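You operate a simulated robot arm through the tools that you are given. There is no shell and no other tool.

You run a simulated two-armed robot. Do the job below in one go: nothing can be reset, and whatever is moved stays where it is left.

JOB
Add three measures of water, stir the paste slow and try it.
Fine: the lever ends at rest, the try comes out good; tins and feed slider stay.

Only the result counts: the job must be done as asked and must still hold three seconds after the hand-in. Knocking over, shifting, dropping, spilling or breaking anything else fails it.

ROBOT AND FRAMES
Two 7-joint arms with two-finger parallel grippers on one trunk that stands fixed in place. Base frame: the origin is at the foot of the trunk, x ahead of it, y to its left, z up. Units: mm, rad, N and s.
The left shoulder is at [20, 113, 1322], the right one opposite. With the tool pointing down near the work surface each hand reaches from about 200 to 600 mm from the base axis, measured 20 degrees to its own side. Payload 1.57 kg a hand.
The TCP of each hand is the grasp point between the finger pads, 30 mm short of the fingertips. In the tool frame z runs along the fingers and y along their closing line. Largest opening 80 mm; finger width 17, thickness 12; the body of the gripper, 40 by 82 mm, starts 80 mm behind the TCP.
Orientation is that of the tool frame in the base frame, as a unit quaternion [w, x, y, z]. With the fingers straight down and closing along the base's y, the tool's x points along the base's -x, its y along +y and its z along -z.

CONTROLS
- The arms move only by the tool send_rows. It takes "left_targets", "right_targets" or both (then of equal length, played together; a hand with none holds still); each is a list that holds one entry, the list of rows, each a list of 7 numbers: the shift along the tool's x, y, z in units of 25 mm (1.0 is 25 mm), then the turn, a rotation vector about the tool's x, y, z in units of 8 degrees (1.0 is 8 degrees), then the finger opening in mm, from 0 to 80. In form: [[[dx, dy, dz, wx, wy, wz, claw], ...]]. A call has 1 to 20 rows; each row shifts and turns the commanded pose from where the row before left it, along the tool's axes as they then stand. A call with a number of a shift or a turn outside -1 to 1 is refused whole. Each row takes 0.2 s and may step no farther than 50 mm and 0.15 rad from the row before; otherwise, or with a gripper value out of range, the whole call is refused. A pose out of reach is approached as far as the arm can. The call stops where the force on the tool passes 40 N (or 10 N more than at its start, if that is more) or the arm is blocked; 0.2 s more then pass. The fingers move at their own pace (about 45 mm/s each) and stop on an object; they squeeze with about 32 N. The grip force told is the motor's: it shows also when the fingers shut on nothing. Time passes only in rows, and 0.2 s behind the last, so rows that do not move let the fingers close. It gives the time, the measured TCP pose, the force on the tool (base axes), the opening and the grip force at its end, in the units of the frame above (readings bear some noise), with the torque about the TCP (base axes, N m) and any sound that the robot's microphone picked up.
- Cameras (640 x 400 px; columns grow to the right, rows downward): "scene" is now at [82.7, -39.8, 1457.4]; the picture's right is [-0.38, -0.92, 0.00], its down [-0.39, 0.16, -0.90] and it looks along [0.84, -0.35, -0.43] (base axes); focal length 363 px, centre (320, 200). "left" rides on the left gripper at [72, 7, -122] in its tool frame; the picture's right is [-0.09, 1.00, 0.00], its down [-0.84, -0.08, -0.54] and it looks along [-0.54, -0.05, 0.84] (tool axes); focal length 238 px, centre (320, 200). "right" rides on the right gripper at [72, -7, -122] in its tool frame; the picture's right is [0.09, 1.00, 0.00], its down [-0.84, 0.08, -0.54] and it looks along [-0.54, 0.05, 0.84] (tool axes); focal length 238 px, centre (320, 200). There is no depth. A picture from a camera that has moved, and an enlarged one, comes with that camera's place and axes in the base frame and with its lens. The place of the scene camera against the robot may be out by one fixed shift of up to 18 mm in any direction.
- grab_frame(camera): a new picture of that camera. No time passes.
- move_column(by): slides the trunk up (or, below 0, down) by that many mm; the arms and the scene camera ride with it, the base frame stays. It gives what a move gives, with no picture.
- aim_head(pan, tilt): turns the head with the scene camera to pan (to the left, within 1.396 rad either way) and tilt (down, from -0.506 to 1.204), counted from straight ahead of the robot. It gives what a move gives.
- close_up(camera, box): a new picture of the part [left, top, right, bottom] of that camera's present view, enlarged. No time passes.
- finish_job(): hands the job in; it is judged then, once.

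Nothing tells you positions but the pictures and the camera data. Unless the task says otherwise, let go and move clear before handing in.

The tools are called after ">>>" as a command line: name --argument value ..., lists and objects as JSON in quotes. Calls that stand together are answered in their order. send_rows: Moves the arms, as the interface text tells. Its arguments: {"type":"object","properties":{"left_targets":{"type":"array","items":{"type":"array","items":{"type":"array","items":{"type":"number"}}}},"right_targets":{"type":"array","items":{"type":"array","items":{"type":"array","items":{"type":"number"}}}}},"required":[]} The other tools are called the same way: move_column (by) slides the trunk up or down; aim_head (pan, tilt) turns the head that bears the scene camera; grab_frame (camera) takes a picture; close_up (camera, box) takes an enlarged picture of a part of a camera's view; finish_job () hands the job in.

At the start:

```text
t: 0.0
left_position: [436.2, -9.6, 1307.7]
left_orientation: [0.0, -0.001, 1.0, 0.0]
left_wrist_force: [-0.5, -0.5, 0.4]
left_ft_torque: [0.0, 0.0, 0.01]
left_finger_gap: 80.1
left_grip_force: 0.1
right_position: [300.5, -350.4, 1320.8]
right_orientation: [-0.001, 0.0, 1.0, -0.001]
right_wrist_force: [-0.3, 0.1, -0.5]
right_ft_torque: [0.01, 0.01, -0.01]
right_finger_gap: 79.7
right_grip_force: 0.2
trunk travel left (down, up): [-375.0, 195.0]
head pan, tilt: [-0.394, 0.442]
```

scene: 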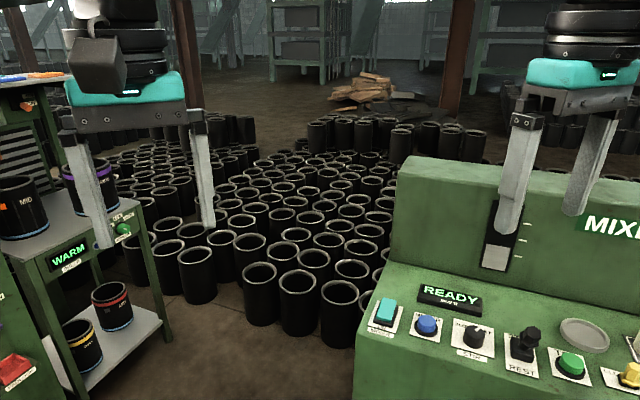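
right: 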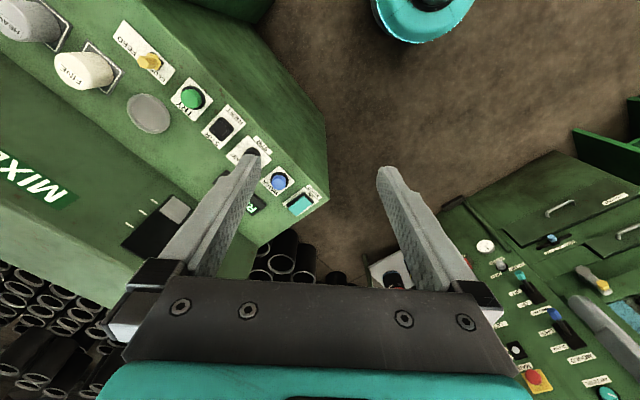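
left: 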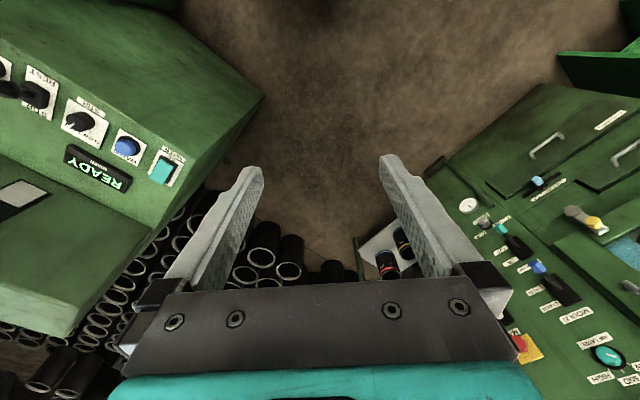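

I see a green mixer panel on the right with a READY display, buttons and knobs, and a warming stand with tins on the left. First I look closer at the mixer panel to read its labels.

>>> close_up --camera "scene" --box '[350, 140, 640, 400]'

>>> close_up --camera "right" --box '[0, 0, 340, 260]'

>>> aim_head --pan -0.8 --tilt 0.6

```text
1.54 times, centred on (495, 270) of scene
camera zoom: at [82.7, -39.8, 1457.4], right [-0.38, -0.92, 0.0], down [-0.39, 0.16, -0.9], along [0.84, -0.35, -0.43], focal length 559 px, centre (51, 92)
```

zoom: 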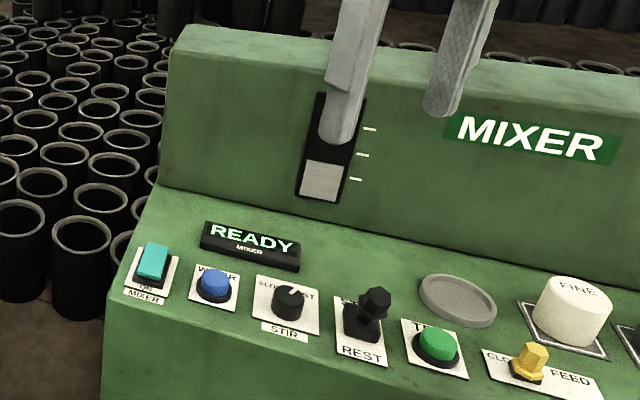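

```text
1.54 times, centred on (170, 130) of right
camera zoom: at [228.4, -358.9, 1441.4], right [-0.09, 1.0, 0.0], down [0.84, 0.08, 0.54], along [0.54, 0.05, -0.84], focal length 367 px, centre (551, 308)
```

zoom: 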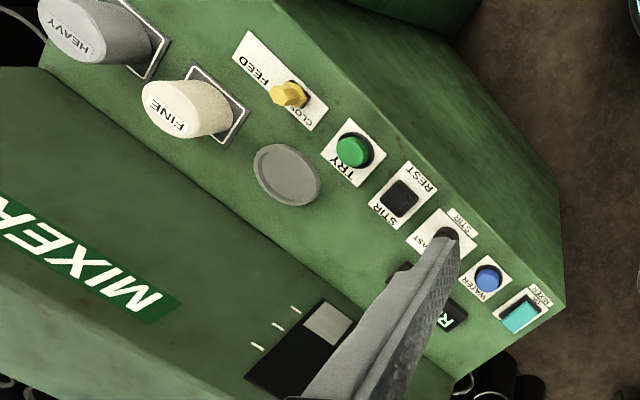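

```text
t: 0.9
left_position: [435.7, -9.0, 1308.1]
left_orientation: [0.0, 0.0, 1.0, 0.0]
left_wrist_force: [-0.4, 0.0, 0.1]
left_ft_torque: [-0.01, 0.02, 0.02]
left_finger_gap: 80.1
left_grip_force: 0.1
right_position: [300.8, -351.7, 1319.9]
right_orientation: [0.0, 0.0, 1.0, 0.0]
right_wrist_force: [-0.8, -0.4, 0.6]
right_ft_torque: [-0.03, 0.01, 0.01]
right_finger_gap: 80.0
right_grip_force: 0.1
trunk travel left (down, up): [-375.0, 195.0]
head pan, tilt: [-0.799, 0.6]
```

The panel holds an ON button, WATER, a STIR speed knob (slow/fast), a lever (REST/STIR), TRY, FEED slider and tins. I take a fresh view with the head turned.

>>> grab_frame --camera "scene"

>>> grab_frame --camera "right"

```text
taken
camera scene: at [59.4, -67.8, 1443.0], right [-0.72, -0.7, 0.0], down [-0.39, 0.4, -0.83], along [0.58, -0.59, -0.56], focal length 363 px, centre (320, 200)
```

scene: 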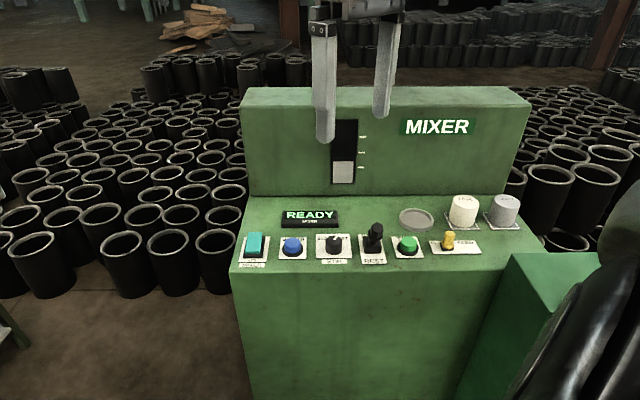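

```text
taken
camera right: at [228.4, -358.9, 1441.4], right [-0.09, 1.0, 0.0], down [0.84, 0.08, 0.54], along [0.54, 0.05, -0.84], focal length 238 px, centre (320, 200)
```

right: 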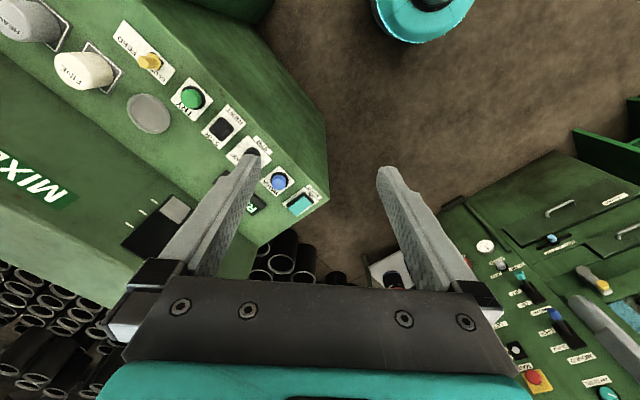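

>>> close_up --camera "scene" --box '[230, 190, 390, 290]'

>>> close_up --camera "scene" --box '[360, 180, 520, 280]'

>>> close_up --camera "scene" --box '[290, 80, 490, 205]'

>>> close_up --camera "right" --box '[120, 60, 340, 240]'

```text
4.00 times, centred on (310, 240) of scene
camera zoom: at [59.4, -67.8, 1443.0], right [-0.72, -0.7, 0.0], down [-0.39, 0.4, -0.83], along [0.58, -0.59, -0.56], focal length 1454 px, centre (360, 40)
```

zoom: 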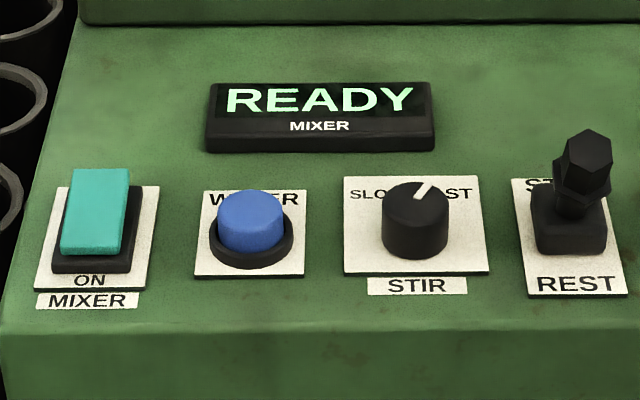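

```text
4.00 times, centred on (440, 230) of scene
camera zoom: at [59.4, -67.8, 1443.0], right [-0.72, -0.7, 0.0], down [-0.39, 0.4, -0.83], along [0.58, -0.59, -0.56], focal length 1454 px, centre (-160, 80)
```

zoom: 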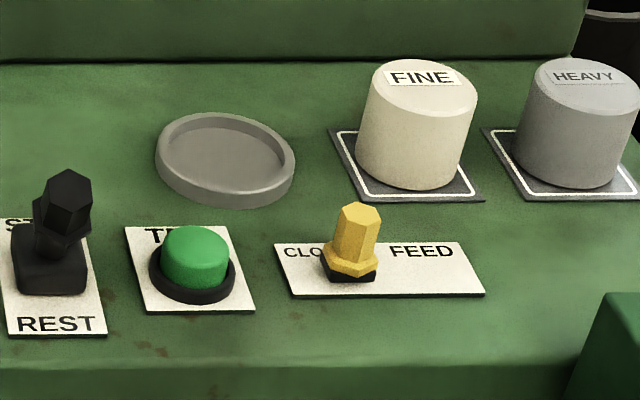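

```text
3.20 times, centred on (390, 142) of scene
camera zoom: at [59.4, -67.8, 1443.0], right [-0.72, -0.7, 0.0], down [-0.39, 0.4, -0.83], along [0.58, -0.59, -0.56], focal length 1163 px, centre (96, 384)
```

zoom: 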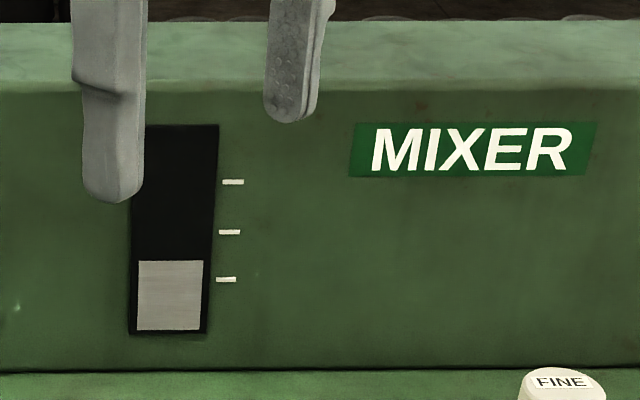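

```text
2.22 times, centred on (230, 150) of right
camera zoom: at [228.4, -358.9, 1441.4], right [-0.09, 1.0, 0.0], down [0.84, 0.08, 0.54], along [0.54, 0.05, -0.84], focal length 530 px, centre (520, 311)
```

zoom: 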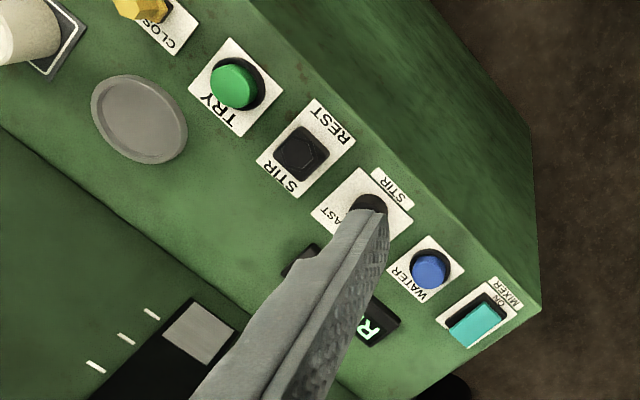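

I estimate the WATER button near [504, -428, 945], the STIR knob near [446, -494, 945] and TRY near [335, -600, 945], so the panel is turned about 45° toward me. I'll yaw the right hand to match the panel and get new views for triangulation.

>>> send_rows --right_targets '[[[0, 0, 0, 0, 0, 0.9, 80], [0, 0, 0, 0, 0, 0.9, 80], [0, 0, 0, 0, 0, 0.9, 80], [0, 0, 0, 0, 0, 0.9, 80], [0, 0, 0, 0, 0, 0.9, 80], [0, 0, 0, 0, 0, 0.75, 80]]]'

>>> grab_frame --camera "right"

>>> grab_frame --camera "scene"

```text
t: 2.3
left_position: [435.9, -9.6, 1309.0]
left_orientation: [0.0, -0.001, 1.0, 0.0]
left_wrist_force: [0.8, 0.1, 0.2]
left_ft_torque: [0.0, 0.05, -0.02]
left_finger_gap: 79.9
left_grip_force: 0.0
right_position: [299.6, -350.9, 1320.4]
right_orientation: [0.0, 0.359, 0.933, -0.001]
right_wrist_force: [0.4, -0.8, 0.2]
right_ft_torque: [-0.02, 0.03, 0.0]
right_finger_gap: 80.1
right_grip_force: 0.0
trunk travel left (down, up): [-375.0, 195.0]
head pan, tilt: [-0.799, 0.6]
```

```text
taken
camera right: at [242.1, -309.1, 1441.5], right [0.6, 0.8, 0.0], down [0.67, -0.5, 0.54], along [0.43, -0.32, -0.84], focal length 238 px, centre (320, 200)
```

right: 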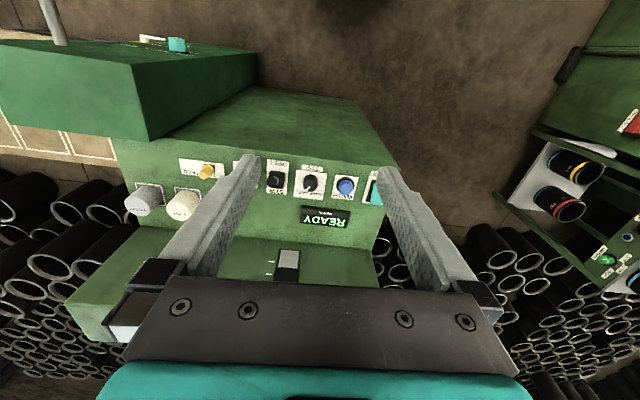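

```text
taken
camera scene: at [59.3, -67.8, 1443.0], right [-0.72, -0.7, 0.0], down [-0.39, 0.41, -0.83], along [0.58, -0.59, -0.56], focal length 363 px, centre (320, 200)
```

scene: 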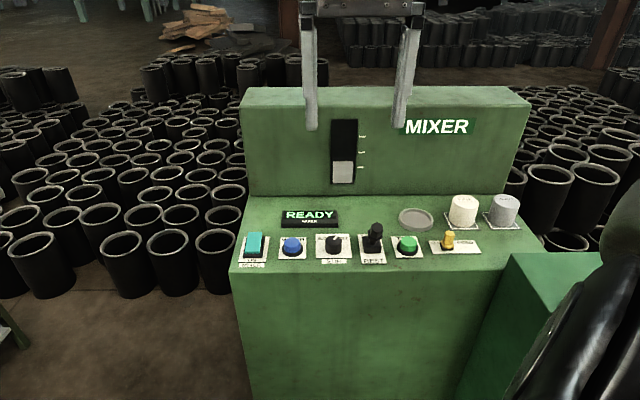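

Now the panel is squared up in the wrist view. I zoom in on it to measure the controls.

>>> close_up --camera "right" --box '[240, 140, 400, 240]'

>>> close_up --camera "scene" --box '[230, 190, 390, 290]'

>>> close_up --camera "right" --box '[0, 0, 260, 160]'

```text
4.00 times, centred on (320, 190) of right
camera zoom: at [242.1, -309.1, 1441.5], right [0.6, 0.8, 0.0], down [0.67, -0.5, 0.54], along [0.43, -0.32, -0.84], focal length 953 px, centre (320, 240)
```

zoom: 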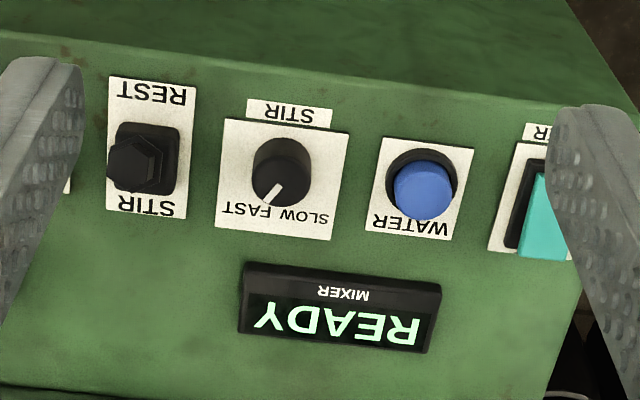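

```text
4.00 times, centred on (310, 240) of scene
camera zoom: at [59.3, -67.8, 1443.0], right [-0.72, -0.7, 0.0], down [-0.39, 0.41, -0.83], along [0.58, -0.59, -0.56], focal length 1454 px, centre (360, 40)
```

zoom: 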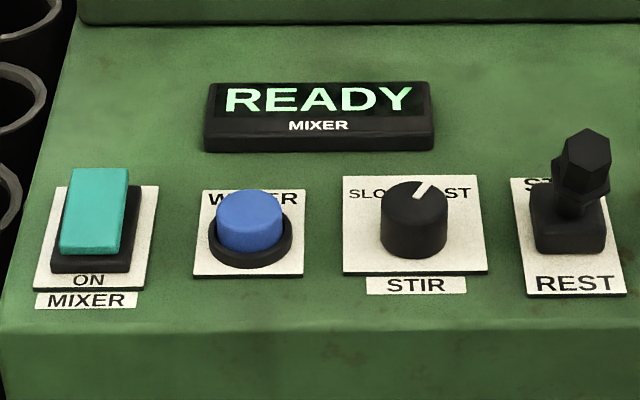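

```text
2.46 times, centred on (130, 80) of right
camera zoom: at [242.1, -309.1, 1441.5], right [0.6, 0.8, 0.0], down [0.67, -0.5, 0.54], along [0.43, -0.32, -0.84], focal length 587 px, centre (788, 495)
```

zoom: 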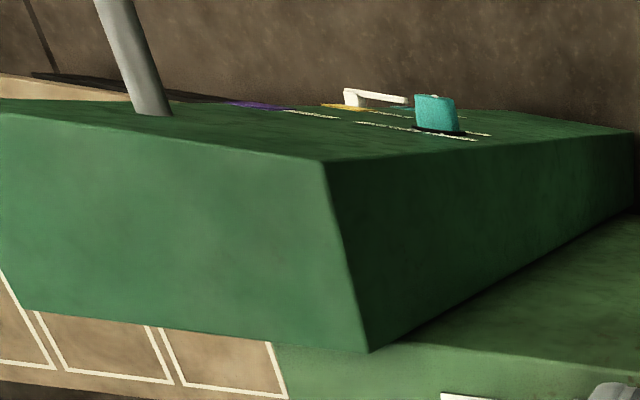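

From the wrist cameras I put the WATER label near [506, -432, 941], and the scene camera seems shifted by about 16 mm in x. I bring the right hand lower and closer for a better look at the panel.

>>> send_rows --right_targets '[[[-0.64, 0.04, 0.85, 0, 0, 0, 80], [-0.64, 0.04, 0.85, 0, 0, 0, 80], [-0.64, 0.04, 0.85, 0, 0, 0, 80], [-0.64, 0.04, 0.85, 0, 0, 0, 80], [-0.64, 0.04, 0.85, 0, 0, 0, 80], [-0.64, 0.04, 0.85, 0, 0, 0, 80], [-0.64, 0.04, 0.85, 0, 0, 0, 80], [-0.64, 0.04, 0.85, 0, 0, 0, 80]]]'

>>> grab_frame --camera "right"

>>> grab_frame --camera "scene"

```text
t: 4.1
left_position: [436.0, -9.3, 1308.1]
left_orientation: [0.0, -0.001, 1.0, 0.001]
left_wrist_force: [0.1, -0.1, 0.1]
left_ft_torque: [0.01, 0.03, -0.03]
left_finger_gap: 79.9
left_grip_force: 0.0
right_position: [402.2, -430.6, 1151.5]
right_orientation: [0.0, 0.357, 0.934, -0.001]
right_wrist_force: [1.3, -1.2, 0.1]
right_ft_torque: [0.0, 0.0, -0.01]
right_finger_gap: 80.0
right_grip_force: 0.0
trunk travel left (down, up): [-375.0, 195.0]
head pan, tilt: [-0.799, 0.6]
```

```text
taken
camera right: at [342.9, -388.6, 1272.7], right [0.6, 0.8, 0.0], down [0.67, -0.5, 0.54], along [0.44, -0.32, -0.84], focal length 238 px, centre (320, 200)
```

right: 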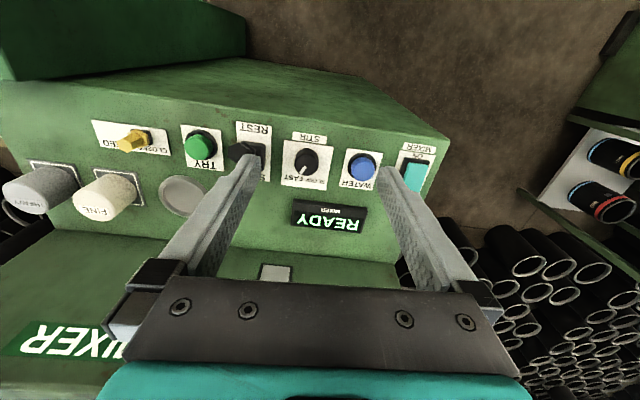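

```text
taken
camera scene: at [59.8, -68.1, 1443.0], right [-0.72, -0.7, 0.0], down [-0.39, 0.41, -0.82], along [0.57, -0.59, -0.57], focal length 363 px, centre (320, 200)
```

scene: 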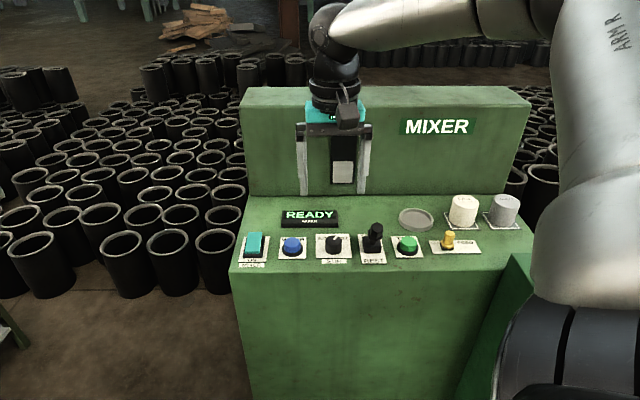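

The wrist view now shows the whole row, with the hand well clear of it. I zoom for precise pixels.

>>> close_up --camera "right" --box '[270, 110, 430, 210]'

>>> close_up --camera "right" --box '[90, 100, 282, 220]'

>>> close_up --camera "scene" --box '[230, 170, 422, 290]'

```text
4.00 times, centred on (350, 160) of right
camera zoom: at [342.9, -388.6, 1272.7], right [0.6, 0.8, 0.0], down [0.67, -0.5, 0.54], along [0.44, -0.32, -0.84], focal length 953 px, centre (200, 360)
```

zoom: 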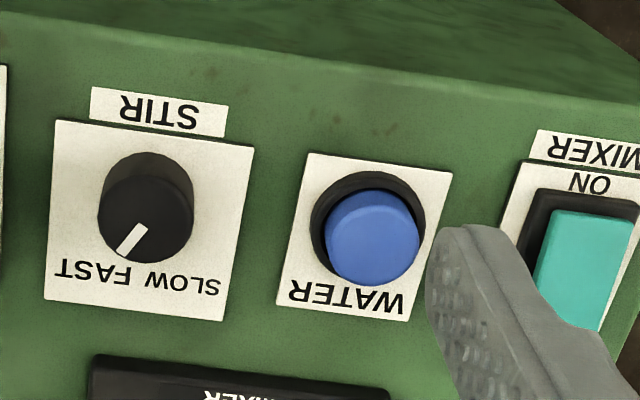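

```text
3.33 times, centred on (186, 160) of right
camera zoom: at [342.9, -388.6, 1272.7], right [0.6, 0.8, 0.0], down [0.67, -0.5, 0.54], along [0.44, -0.32, -0.84], focal length 794 px, centre (767, 333)
```

zoom: 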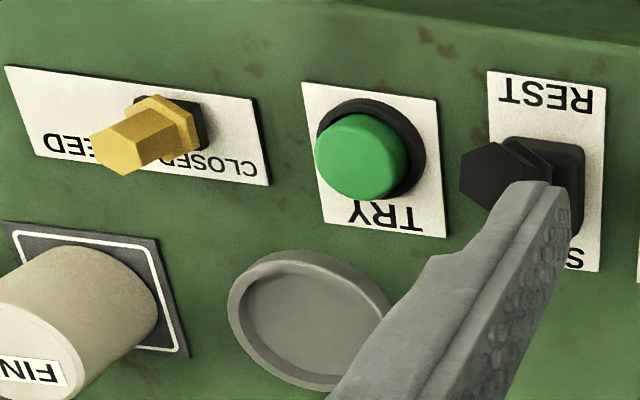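

```text
3.33 times, centred on (326, 230) of scene
camera zoom: at [59.8, -68.1, 1443.0], right [-0.72, -0.7, 0.0], down [-0.39, 0.41, -0.82], along [0.57, -0.59, -0.57], focal length 1212 px, centre (300, 100)
```

zoom: 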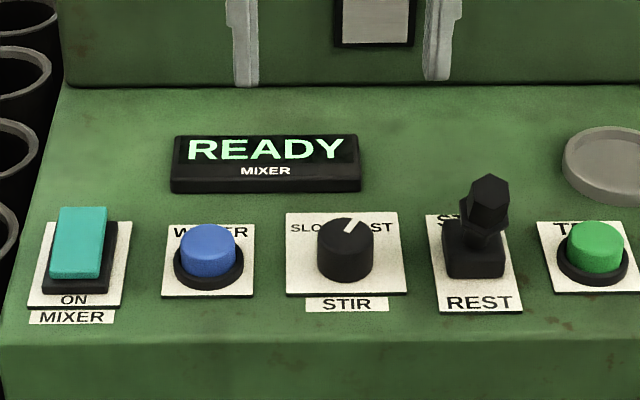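

To tighten the height estimate I use the left camera's zoomed view of the same controls.

>>> close_up --camera "left" --box '[0, 60, 224, 200]'

```text
2.86 times, centred on (112, 130) of left
camera zoom: at [365.4, -3.1, 1430.7], right [0.09, 1.0, 0.0], down [0.84, -0.08, 0.54], along [0.54, -0.05, -0.84], focal length 681 px, centre (914, 400)
```

zoom: 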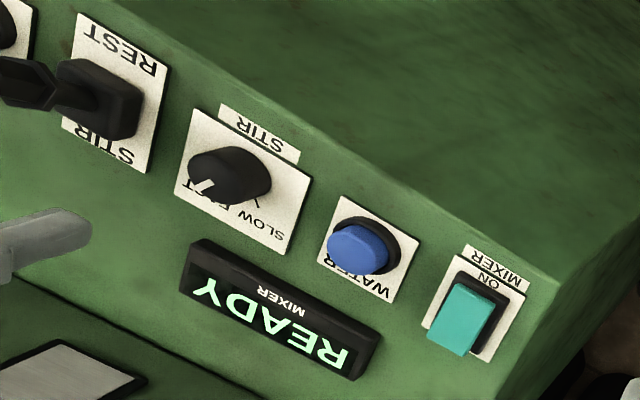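

From the wrist cameras the panel top is level at about z=930. I place the WATER button at [506, -428, top 947], the STIR knob at [446, -489, top 952], the lever base at [393, -544] and TRY at [336, -602]. I now close the fingers and move above WATER.

>>> send_rows --right_targets '[[[-0.434, 0.404, 0.81, 0, 0, 0, 0], [-0.434, 0.404, 0.81, 0, 0, 0, 0], [-0.434, 0.404, 0.81, 0, 0, 0, 0], [-0.434, 0.404, 0.81, 0, 0, 0, 0], [-0.434, 0.404, 0.81, 0, 0, 0, 0], [-0.434, 0.404, 0.81, 0, 0, 0, 0], [-0.434, 0.404, 0.81, 0, 0, 0, 0], [0, 0, 0, 0, 0, 0.325, 0], [0, 0, 0, 0, 0, 0, 0]]]'

>>> grab_frame --camera "right"

>>> grab_frame --camera "scene"

```text
t: 6.1
left_position: [436.3, -8.4, 1309.0]
left_orientation: [-0.001, -0.001, 1.0, -0.001]
left_wrist_force: [-0.6, 1.3, -0.8]
left_ft_torque: [0.01, -0.01, 0.01]
left_finger_gap: 80.0
left_grip_force: 0.1
right_position: [467.4, -417.3, 1035.6]
right_orientation: [0.0, 0.38, 0.925, -0.001]
right_wrist_force: [0.5, 0.5, -0.1]
right_ft_torque: [0.0, 0.02, -0.01]
right_finger_gap: 0.1
right_grip_force: 21.4
right hand out of reach, approached as far as the arm can: row 5, 6, 7
trunk travel left (down, up): [-375.0, 195.0]
head pan, tilt: [-0.799, 0.6]
```

```text
taken
camera right: at [411.0, -372.4, 1156.2], right [0.63, 0.77, 0.0], down [0.65, -0.53, 0.54], along [0.42, -0.34, -0.84], focal length 238 px, centre (320, 200)
```

right: 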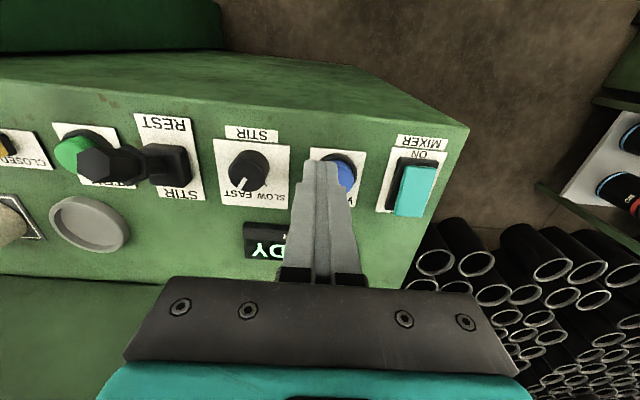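

```text
taken
camera scene: at [59.5, -67.6, 1443.0], right [-0.72, -0.7, 0.0], down [-0.39, 0.4, -0.83], along [0.58, -0.59, -0.56], focal length 363 px, centre (320, 200)
```

scene: 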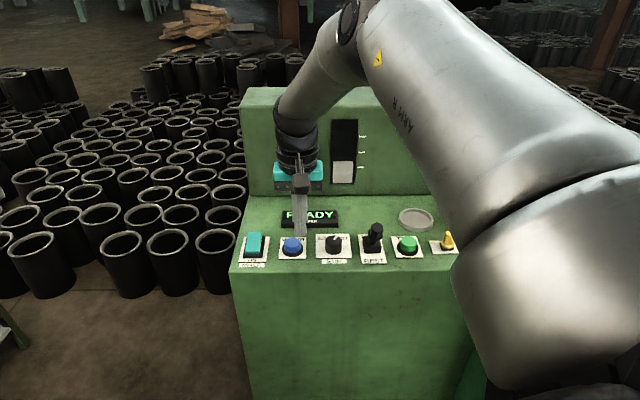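

The arm couldn't fully reach WATER from this trunk height, stopping at [467, -417, 1036]. I raise the hand back, then look at the right side before lowering the trunk for more reach.

>>> send_rows --right_targets '[[[0.5, 0, -0.9, 0, 0, 0, 0], [0.5, 0, -0.9, 0, 0, 0, 0], [0.5, 0, -0.9, 0, 0, 0, 0], [0.5, 0, -0.9, 0, 0, 0, 0], [0.5, 0, -0.9, 0, 0, 0, 0], [0.5, 0, -0.9, 0, 0, 0, 0], [0.5, 0, -0.9, 0, 0, 0, 0]]]'

>>> aim_head --pan -1.35 --tilt 0.6

>>> grab_frame --camera "scene"

>>> grab_frame --camera "right"

```text
t: 7.7
left_position: [436.2, -9.2, 1308.7]
left_orientation: [0.001, -0.001, 1.0, -0.001]
left_wrist_force: [0.1, -0.4, 0.2]
left_ft_torque: [-0.01, 0.04, -0.03]
left_finger_gap: 80.1
left_grip_force: 0.0
right_position: [403.6, -354.1, 1192.3]
right_orientation: [0.0, 0.38, 0.925, -0.001]
right_wrist_force: [-0.7, 0.4, 0.1]
right_ft_torque: [-0.02, -0.01, 0.01]
right_finger_gap: 0.0
right_grip_force: 21.1
trunk travel left (down, up): [-375.0, 195.0]
head pan, tilt: [-0.799, 0.6]
```

```text
t: 8.6
left_position: [436.0, -9.5, 1307.7]
left_orientation: [0.0, -0.002, 1.0, 0.001]
left_wrist_force: [-0.3, 0.7, 0.3]
left_ft_torque: [-0.01, -0.03, -0.02]
left_finger_gap: 79.8
left_grip_force: 0.0
right_position: [404.9, -355.8, 1191.2]
right_orientation: [0.0, 0.38, 0.925, 0.0]
right_wrist_force: [1.4, -0.9, 0.3]
right_ft_torque: [-0.01, -0.01, -0.01]
right_finger_gap: 0.0
right_grip_force: 21.6
trunk travel left (down, up): [-375.0, 195.0]
head pan, tilt: [-1.349, 0.6]
```

```text
taken
camera scene: at [17.3, -90.7, 1443.0], right [-0.98, -0.22, 0.0], down [-0.12, 0.55, -0.83], along [0.18, -0.8, -0.56], focal length 363 px, centre (320, 200)
```

scene: 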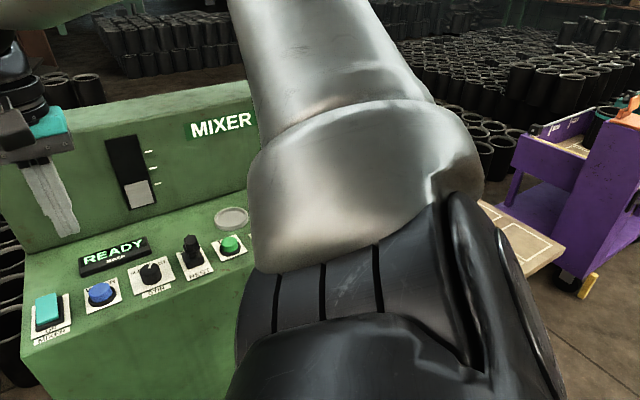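

```text
taken
camera right: at [349.0, -311.2, 1312.1], right [0.63, 0.77, 0.0], down [0.65, -0.53, 0.54], along [0.42, -0.34, -0.84], focal length 238 px, centre (320, 200)
```

right: 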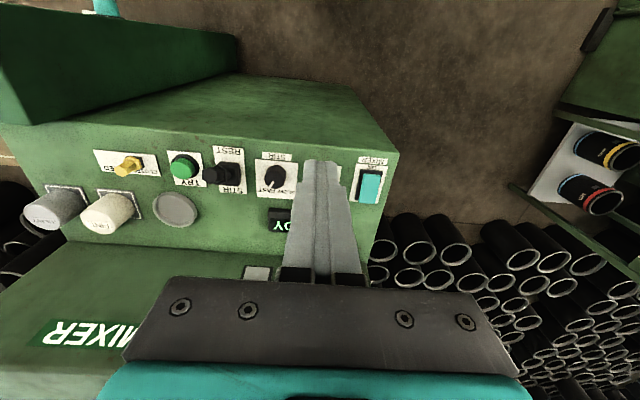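

A dark green console stands near the right elbow, so lowering the trunk is risky, and reach straight down ends about 35 mm short anyway. I'll tilt the fingers 20° outward instead and approach a point about 35 mm above WATER.

>>> send_rows --right_targets '[[[0, 0, 0, 0, -0.9, 0, 0], [0, 0, 0, 0, -0.9, 0, 0], [0, 0, 0, 0, -0.7, 0, 0], [-0.18, 0.0776, 0.824, 0, 0, 0, 0], [-0.18, 0.0776, 0.824, 0, 0, 0, 0], [-0.18, 0.0776, 0.824, 0, 0, 0, 0], [-0.18, 0.0776, 0.824, 0, 0, 0, 0], [-0.18, 0.0776, 0.824, 0, 0, 0, 0], [-0.18, 0.0776, 0.824, 0, 0, 0, 0], [-0.18, 0.0776, 0.824, 0, 0, 0, 0], [-0.18, 0.0776, 0.824, 0, 0, 0, 0]]]'

>>> aim_head --pan -0.8 --tilt 0.6

>>> grab_frame --camera "scene"

>>> grab_frame --camera "right"

```text
t: 11.0
left_position: [436.5, -9.8, 1309.5]
left_orientation: [0.0, -0.002, 1.0, 0.0]
left_wrist_force: [1.0, 0.3, -0.4]
left_ft_torque: [-0.05, 0.0, 0.02]
left_finger_gap: 80.2
left_grip_force: 0.0
right_position: [479.7, -409.0, 1047.7]
right_orientation: [0.161, 0.374, 0.911, -0.066]
right_wrist_force: [0.0, 0.0, -0.3]
right_ft_torque: [0.01, 0.0, 0.02]
right_finger_gap: 0.0
right_grip_force: 22.2
trunk travel left (down, up): [-375.0, 195.0]
head pan, tilt: [-1.349, 0.6]
```

```text
t: 12.0
left_position: [435.9, -9.8, 1308.4]
left_orientation: [0.0, 0.0, 1.0, 0.0]
left_wrist_force: [0.1, -0.3, 0.1]
left_ft_torque: [-0.01, -0.02, 0.01]
left_finger_gap: 80.0
left_grip_force: 0.0
right_position: [479.3, -406.5, 1047.7]
right_orientation: [0.16, 0.374, 0.911, -0.065]
right_wrist_force: [0.2, 0.5, -0.6]
right_ft_torque: [0.0, -0.02, -0.01]
right_finger_gap: 0.1
right_grip_force: 21.8
trunk travel left (down, up): [-375.0, 195.0]
head pan, tilt: [-0.799, 0.6]
```

```text
taken
camera scene: at [59.2, -67.9, 1443.0], right [-0.72, -0.7, 0.0], down [-0.39, 0.41, -0.83], along [0.57, -0.59, -0.56], focal length 363 px, centre (320, 200)
```

scene: 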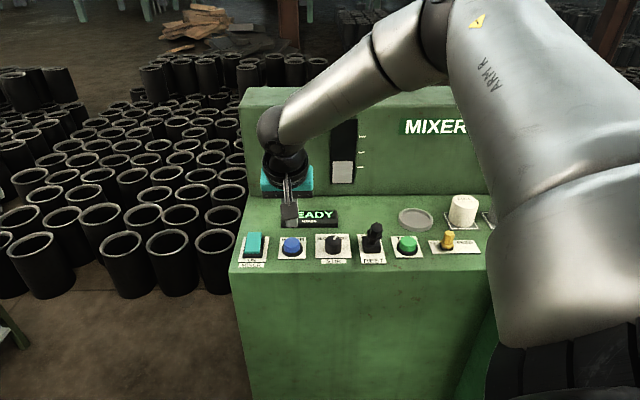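

```text
taken
camera right: at [396.8, -336.8, 1137.5], right [0.64, 0.77, -0.03], down [0.48, -0.37, 0.8], along [0.6, -0.52, -0.61], focal length 238 px, centre (320, 200)
```

right: 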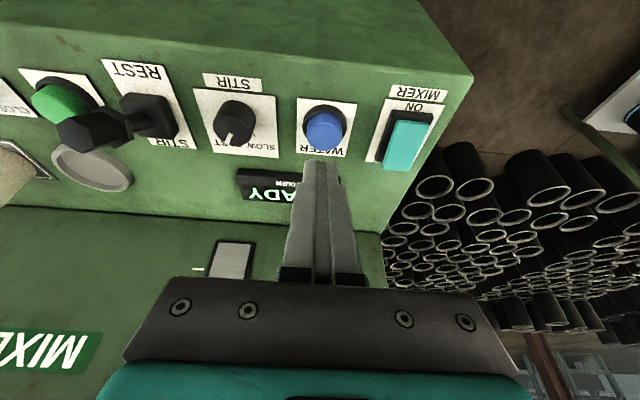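

The tilted pose works; the hand is at [479, -407, 1048] with WATER just ahead of the tips. I zoom in to refine the button's place.

>>> close_up --camera "right" --box '[190, 50, 382, 170]'

>>> close_up --camera "right" --box '[0, 40, 192, 160]'

```text
3.33 times, centred on (286, 110) of right
camera zoom: at [396.8, -336.8, 1137.5], right [0.64, 0.77, -0.03], down [0.48, -0.37, 0.8], along [0.6, -0.52, -0.61], focal length 794 px, centre (433, 500)
```

zoom: 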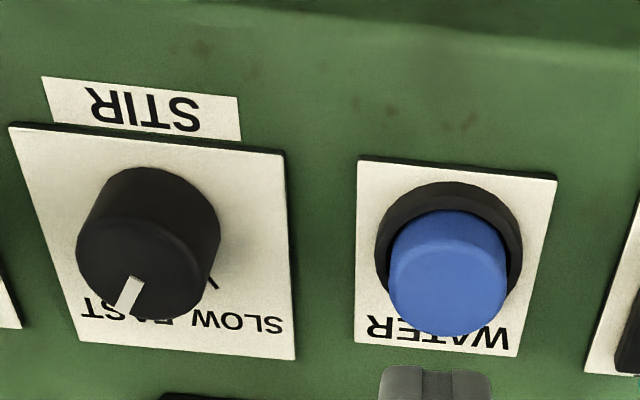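

```text
3.33 times, centred on (96, 100) of right
camera zoom: at [396.8, -336.8, 1137.5], right [0.64, 0.77, -0.03], down [0.48, -0.37, 0.8], along [0.6, -0.52, -0.61], focal length 794 px, centre (1067, 533)
```

zoom: 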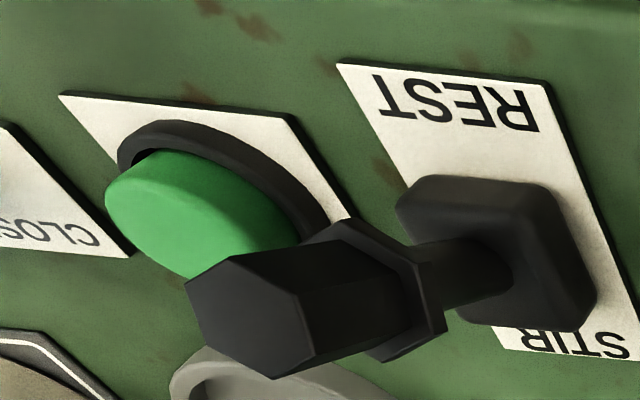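

WATER's cap centre comes out near [507, -430, 948]. I move the fingertips to about 10 mm above it.

>>> send_rows --right_targets '[[[-0.119, 0.03, 0.635, 0, 0, 0, 0], [-0.119, 0.03, 0.635, 0, 0, 0, 0], [-0.119, 0.03, 0.635, 0, 0, 0, 0], [-0.119, 0.03, 0.635, 0, 0, 0, 0], [0, 0, 0, 0, 0, 0, 0]]]'

>>> grab_frame --camera "right"

>>> close_up --camera "scene" --box '[230, 120, 390, 270]'

```text
t: 13.2
left_position: [436.3, -9.1, 1308.7]
left_orientation: [0.0, 0.0, 1.0, -0.001]
left_wrist_force: [-1.2, 0.3, -0.6]
left_ft_torque: [0.02, 0.0, 0.01]
left_finger_gap: 80.0
left_grip_force: 0.2
right_position: [496.8, -419.8, 1013.3]
right_orientation: [0.161, 0.373, 0.911, -0.064]
right_wrist_force: [-0.1, 0.2, 0.5]
right_ft_torque: [0.0, 0.02, -0.01]
right_finger_gap: 0.3
right_grip_force: 21.3
right hand out of reach, approached as far as the arm can: row 3, 4
trunk travel left (down, up): [-375.0, 195.0]
head pan, tilt: [-0.799, 0.6]
```

```text
taken
camera right: at [413.7, -349.4, 1102.3], right [0.64, 0.77, -0.03], down [0.48, -0.37, 0.8], along [0.6, -0.52, -0.6], focal length 238 px, centre (320, 200)
```

right: 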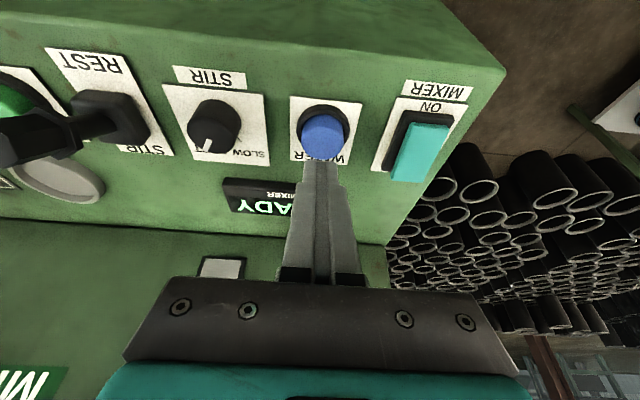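

```text
2.67 times, centred on (310, 195) of scene
camera zoom: at [59.2, -68.0, 1443.0], right [-0.72, -0.7, 0.0], down [-0.39, 0.41, -0.83], along [0.58, -0.59, -0.56], focal length 969 px, centre (347, 213)
```

zoom: 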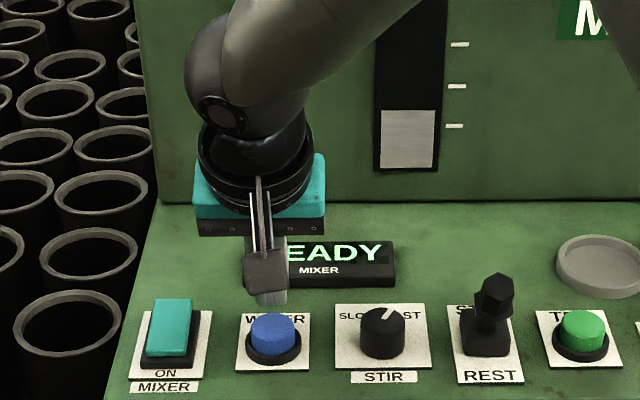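

The arm is still at its reach limit here at z=1013. A lower trunk should help, so I check what stands below both elbows before sliding down.

>>> aim_head --pan -1.39 --tilt 1.1

>>> grab_frame --camera "scene"

>>> aim_head --pan -0.6 --tilt 1.15

>>> grab_frame --camera "scene"

>>> aim_head --pan 0.9 --tilt 0.8

>>> grab_frame --camera "scene"

```text
t: 14.2
left_position: [435.4, -8.3, 1309.4]
left_orientation: [0.0, -0.001, 1.0, 0.0]
left_wrist_force: [0.4, -0.4, 0.4]
left_ft_torque: [-0.01, -0.01, 0.0]
left_finger_gap: 79.7
left_grip_force: 0.0
right_position: [496.3, -420.9, 1013.6]
right_orientation: [0.16, 0.374, 0.911, -0.066]
right_wrist_force: [0.0, 0.7, -0.2]
right_ft_torque: [-0.01, -0.01, 0.0]
right_finger_gap: 0.2
right_grip_force: 21.1
trunk travel left (down, up): [-375.0, 195.0]
head pan, tilt: [-1.389, 1.1]
```

```text
taken
camera scene: at [9.2, -66.6, 1404.4], right [-0.98, -0.18, 0.0], down [-0.16, 0.88, -0.45], along [0.08, -0.45, -0.89], focal length 363 px, centre (320, 200)
```

scene: 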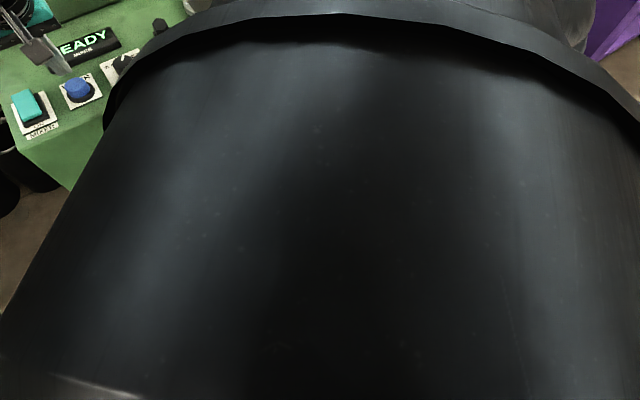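

```text
t: 15.3
left_position: [437.0, -9.0, 1309.1]
left_orientation: [0.0, -0.001, 1.0, 0.0]
left_wrist_force: [0.3, -0.6, -0.3]
left_ft_torque: [0.02, -0.02, -0.02]
left_finger_gap: 80.0
left_grip_force: 0.0
right_position: [496.2, -420.1, 1012.7]
right_orientation: [0.161, 0.373, 0.911, -0.066]
right_wrist_force: [0.7, 0.3, -0.3]
right_ft_torque: [0.0, 0.01, 0.0]
right_finger_gap: 0.0
right_grip_force: 21.5
trunk travel left (down, up): [-375.0, 195.0]
head pan, tilt: [-0.6, 1.15]
```

```text
taken
camera scene: at [46.8, -38.2, 1401.3], right [-0.57, -0.82, 0.0], down [-0.75, 0.52, -0.41], along [0.34, -0.23, -0.91], focal length 363 px, centre (320, 200)
```

scene: 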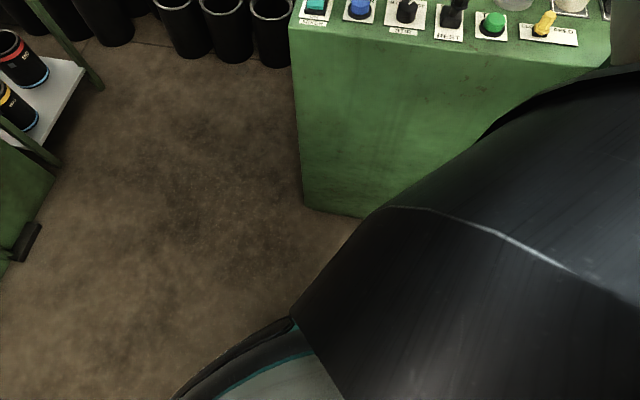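

```text
t: 16.9
left_position: [437.1, -9.9, 1308.5]
left_orientation: [0.001, -0.002, 1.0, 0.0]
left_wrist_force: [-0.2, 0.2, -0.1]
left_ft_torque: [-0.01, 0.01, 0.0]
left_finger_gap: 79.9
left_grip_force: 0.0
right_position: [496.7, -419.4, 1013.9]
right_orientation: [0.16, 0.374, 0.911, -0.065]
right_wrist_force: [0.1, 1.4, 0.6]
right_ft_torque: [0.01, 0.03, -0.03]
right_finger_gap: 0.0
right_grip_force: 20.8
trunk travel left (down, up): [-375.0, 195.0]
head pan, tilt: [0.901, 0.799]
```

```text
taken
camera scene: at [47.9, 58.7, 1426.1], right [0.78, -0.62, 0.0], down [-0.45, -0.56, -0.7], along [0.43, 0.55, -0.72], focal length 363 px, centre (320, 200)
```

scene: 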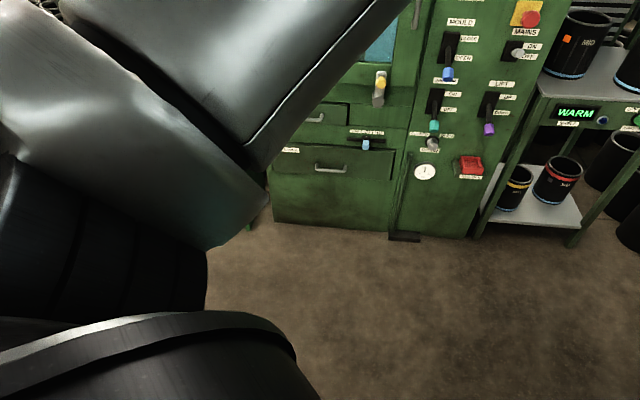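

Below the left arm is open floor, and the box at the right tops out near z≈970 with its nearest side around [67..164, -580..-686], well away from my extended right arm. I raise the hand 115 mm, then lower the trunk by 120 mm.

>>> send_rows --right_targets '[[[-0.31, 0, -0.865, 0, 0, 0, 0], [-0.31, 0, -0.865, 0, 0, 0, 0], [-0.31, 0, -0.865, 0, 0, 0, 0], [-0.31, 0, -0.865, 0, 0, 0, 0], [-0.31, 0, -0.865, 0, 0, 0, 0], [0, 0, 0, 0, 0, 0, 0]]]'

>>> move_column --by -60

>>> aim_head --pan -0.8 --tilt 0.55

>>> grab_frame --camera "scene"

>>> grab_frame --camera "right"

```text
t: 18.3
left_position: [435.5, -10.4, 1308.9]
left_orientation: [0.0, 0.0, 1.0, 0.0]
left_wrist_force: [-0.2, -0.1, -0.7]
left_ft_torque: [-0.02, -0.01, -0.02]
left_finger_gap: 80.1
left_grip_force: 0.0
right_position: [496.6, -421.2, 1128.2]
right_orientation: [0.161, 0.374, 0.911, -0.067]
right_wrist_force: [0.1, 0.8, -0.1]
right_ft_torque: [0.01, -0.04, 0.04]
right_finger_gap: 0.0
right_grip_force: 21.6
trunk travel left (down, up): [-375.0, 195.0]
head pan, tilt: [0.901, 0.799]
```

```text
t: 19.3
left_position: [435.8, -8.8, 1249.2]
left_orientation: [0.001, -0.002, 1.0, -0.001]
left_wrist_force: [-0.1, 0.2, 0.0]
left_ft_torque: [0.01, 0.02, 0.02]
left_finger_gap: 79.6
left_grip_force: 0.1
right_position: [497.2, -421.8, 1069.1]
right_orientation: [0.162, 0.374, 0.911, -0.067]
right_wrist_force: [0.4, 0.0, -0.3]
right_ft_torque: [-0.01, 0.0, 0.03]
right_finger_gap: 0.0
right_grip_force: 21.1
trunk travel left (down, up): [-315.0, 255.0]
head pan, tilt: [0.901, 0.799]
```

```text
t: 21.1
left_position: [436.0, -9.4, 1249.7]
left_orientation: [0.0, -0.001, 1.0, 0.0]
left_wrist_force: [-0.1, 0.3, 0.4]
left_ft_torque: [-0.01, 0.0, -0.01]
left_finger_gap: 79.8
left_grip_force: 0.2
right_position: [496.8, -421.8, 1067.7]
right_orientation: [0.161, 0.373, 0.911, -0.066]
right_wrist_force: [-0.5, -0.8, -0.2]
right_ft_torque: [0.03, -0.01, 0.01]
right_finger_gap: 0.0
right_grip_force: 21.2
trunk travel left (down, up): [-315.0, 255.0]
head pan, tilt: [-0.799, 0.55]
```

```text
taken
camera scene: at [60.4, -68.8, 1387.5], right [-0.72, -0.7, 0.0], down [-0.36, 0.37, -0.85], along [0.59, -0.61, -0.52], focal length 363 px, centre (320, 200)
```

scene: 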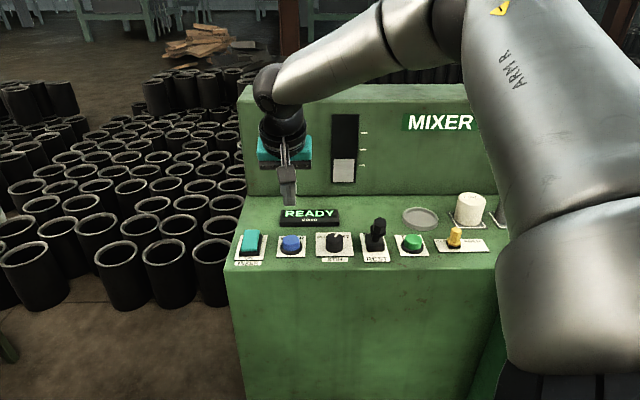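

```text
taken
camera right: at [414.0, -350.5, 1156.6], right [0.64, 0.77, -0.03], down [0.48, -0.37, 0.8], along [0.6, -0.52, -0.61], focal length 238 px, centre (320, 200)
```

right: 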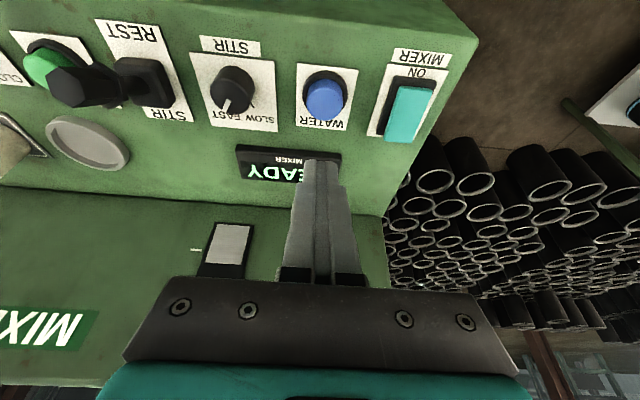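

The first 60 mm went cleanly. I lower the trunk by another 60 mm, which puts the tips about 30 mm above WATER.

>>> move_column --by -60

>>> grab_frame --camera "scene"

>>> grab_frame --camera "right"

```text
t: 22.1
left_position: [436.0, -9.0, 1188.4]
left_orientation: [0.001, -0.002, 1.0, 0.0]
left_wrist_force: [0.4, 0.6, 0.3]
left_ft_torque: [0.0, 0.0, 0.02]
left_finger_gap: 80.1
left_grip_force: 0.0
right_position: [496.3, -421.6, 1008.7]
right_orientation: [0.161, 0.374, 0.911, -0.066]
right_wrist_force: [-0.3, 0.1, -0.2]
right_ft_torque: [0.03, 0.0, -0.02]
right_finger_gap: 0.0
right_grip_force: 21.2
trunk travel left (down, up): [-255.0, 315.0]
head pan, tilt: [-0.799, 0.55]
```

```text
taken
camera scene: at [60.1, -68.8, 1327.6], right [-0.72, -0.7, 0.0], down [-0.36, 0.37, -0.85], along [0.59, -0.61, -0.52], focal length 363 px, centre (320, 200)
```

scene: 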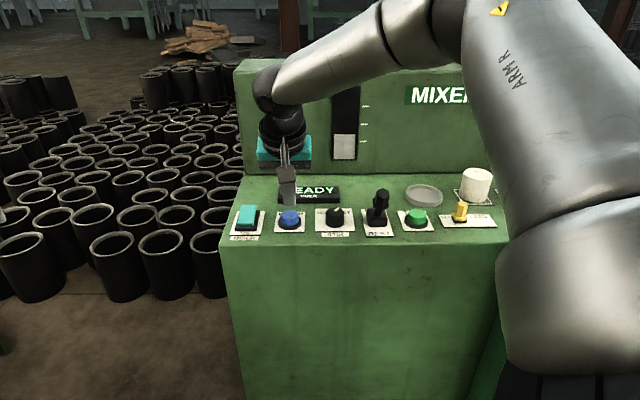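

```text
taken
camera right: at [413.8, -350.4, 1096.8], right [0.64, 0.77, -0.03], down [0.48, -0.37, 0.8], along [0.6, -0.52, -0.61], focal length 238 px, centre (320, 200)
```

right: 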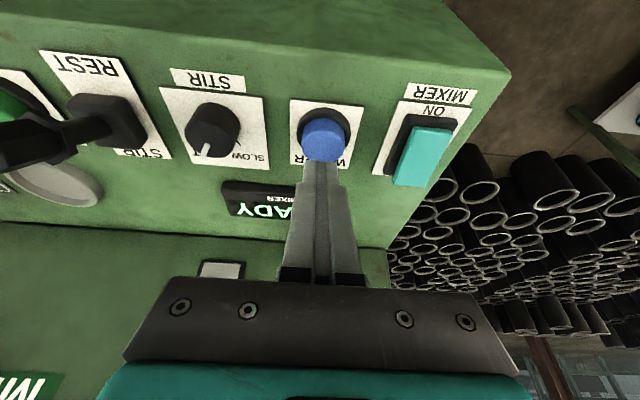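

WATER is right under the tips now. I move to just above the cap and read the forces before pressing.

>>> send_rows --right_targets '[[[-0.046, 0.03, 0.416, 0, 0, 0, 0], [-0.046, 0.03, 0.416, 0, 0, 0, 0], [0, 0, 0, 0, 0, 0, 0]]]'

>>> grab_frame --camera "right"

>>> close_up --camera "scene" --box '[220, 150, 380, 250]'

```text
t: 22.9
left_position: [435.5, -10.0, 1187.8]
left_orientation: [0.0, -0.001, 1.0, 0.0]
left_wrist_force: [-0.1, 0.1, -0.3]
left_ft_torque: [0.02, 0.02, 0.01]
left_finger_gap: 80.0
left_grip_force: 0.1
right_position: [505.7, -426.4, 990.6]
right_orientation: [0.161, 0.374, 0.911, -0.066]
right_wrist_force: [0.6, 0.4, 1.1]
right_ft_torque: [0.02, -0.02, 0.01]
right_finger_gap: 0.0
right_grip_force: 21.2
trunk travel left (down, up): [-255.0, 315.0]
head pan, tilt: [-0.799, 0.55]
```

```text
taken
camera right: at [422.7, -355.1, 1078.4], right [0.64, 0.77, -0.03], down [0.48, -0.37, 0.8], along [0.6, -0.52, -0.61], focal length 238 px, centre (320, 200)
```

right: 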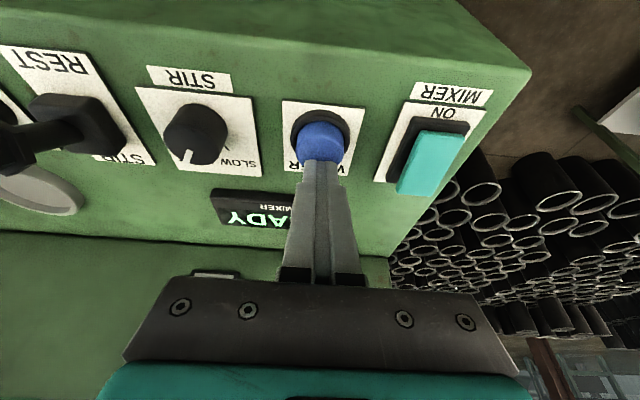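

```text
4.00 times, centred on (300, 200) of scene
camera zoom: at [60.2, -68.8, 1327.5], right [-0.72, -0.7, 0.0], down [-0.36, 0.37, -0.85], along [0.59, -0.61, -0.52], focal length 1454 px, centre (400, 200)
```

zoom: 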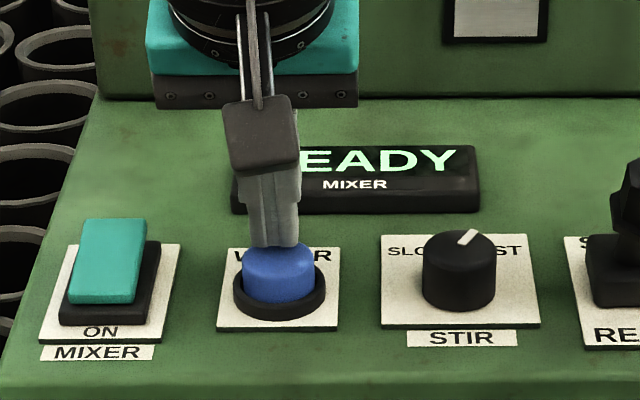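

The tips sit just over the cap with no contact. I press down slowly.

>>> send_rows --right_targets '[[[0.0544, 0, 0.15, 0, 0, 0, 0], [0.0544, 0, 0.15, 0, 0, 0, 0], [0.0544, 0, 0.15, 0, 0, 0, 0]]]'

>>> close_up --camera "scene" --box '[220, 150, 380, 250]'

```text
t: 23.7
left_position: [433.3, -7.8, 1189.8]
left_orientation: [0.001, 0.0, 1.0, 0.0]
left_wrist_force: [0.8, -1.0, 0.2]
left_ft_torque: [-0.02, -0.03, -0.03]
left_finger_gap: 79.8
left_grip_force: 0.1
right_position: [503.9, -426.7, 980.7]
right_orientation: [0.165, 0.373, 0.911, -0.066]
right_wrist_force: [-5.8, -1.7, 18.9]
right_ft_torque: [-0.15, 0.12, -0.01]
right_finger_gap: 0.0
right_grip_force: 21.0
trunk travel left (down, up): [-255.0, 315.0]
head pan, tilt: [-0.799, 0.55]
heard: click
```

```text
4.00 times, centred on (300, 200) of scene
camera zoom: at [58.1, -67.9, 1327.9], right [-0.72, -0.7, 0.0], down [-0.36, 0.37, -0.85], along [0.6, -0.61, -0.52], focal length 1454 px, centre (400, 200)
```

zoom: 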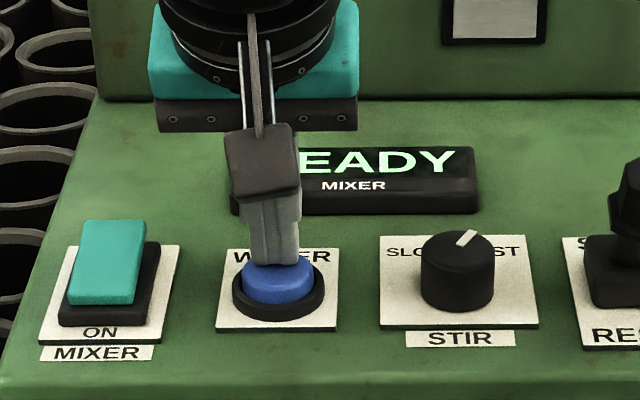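

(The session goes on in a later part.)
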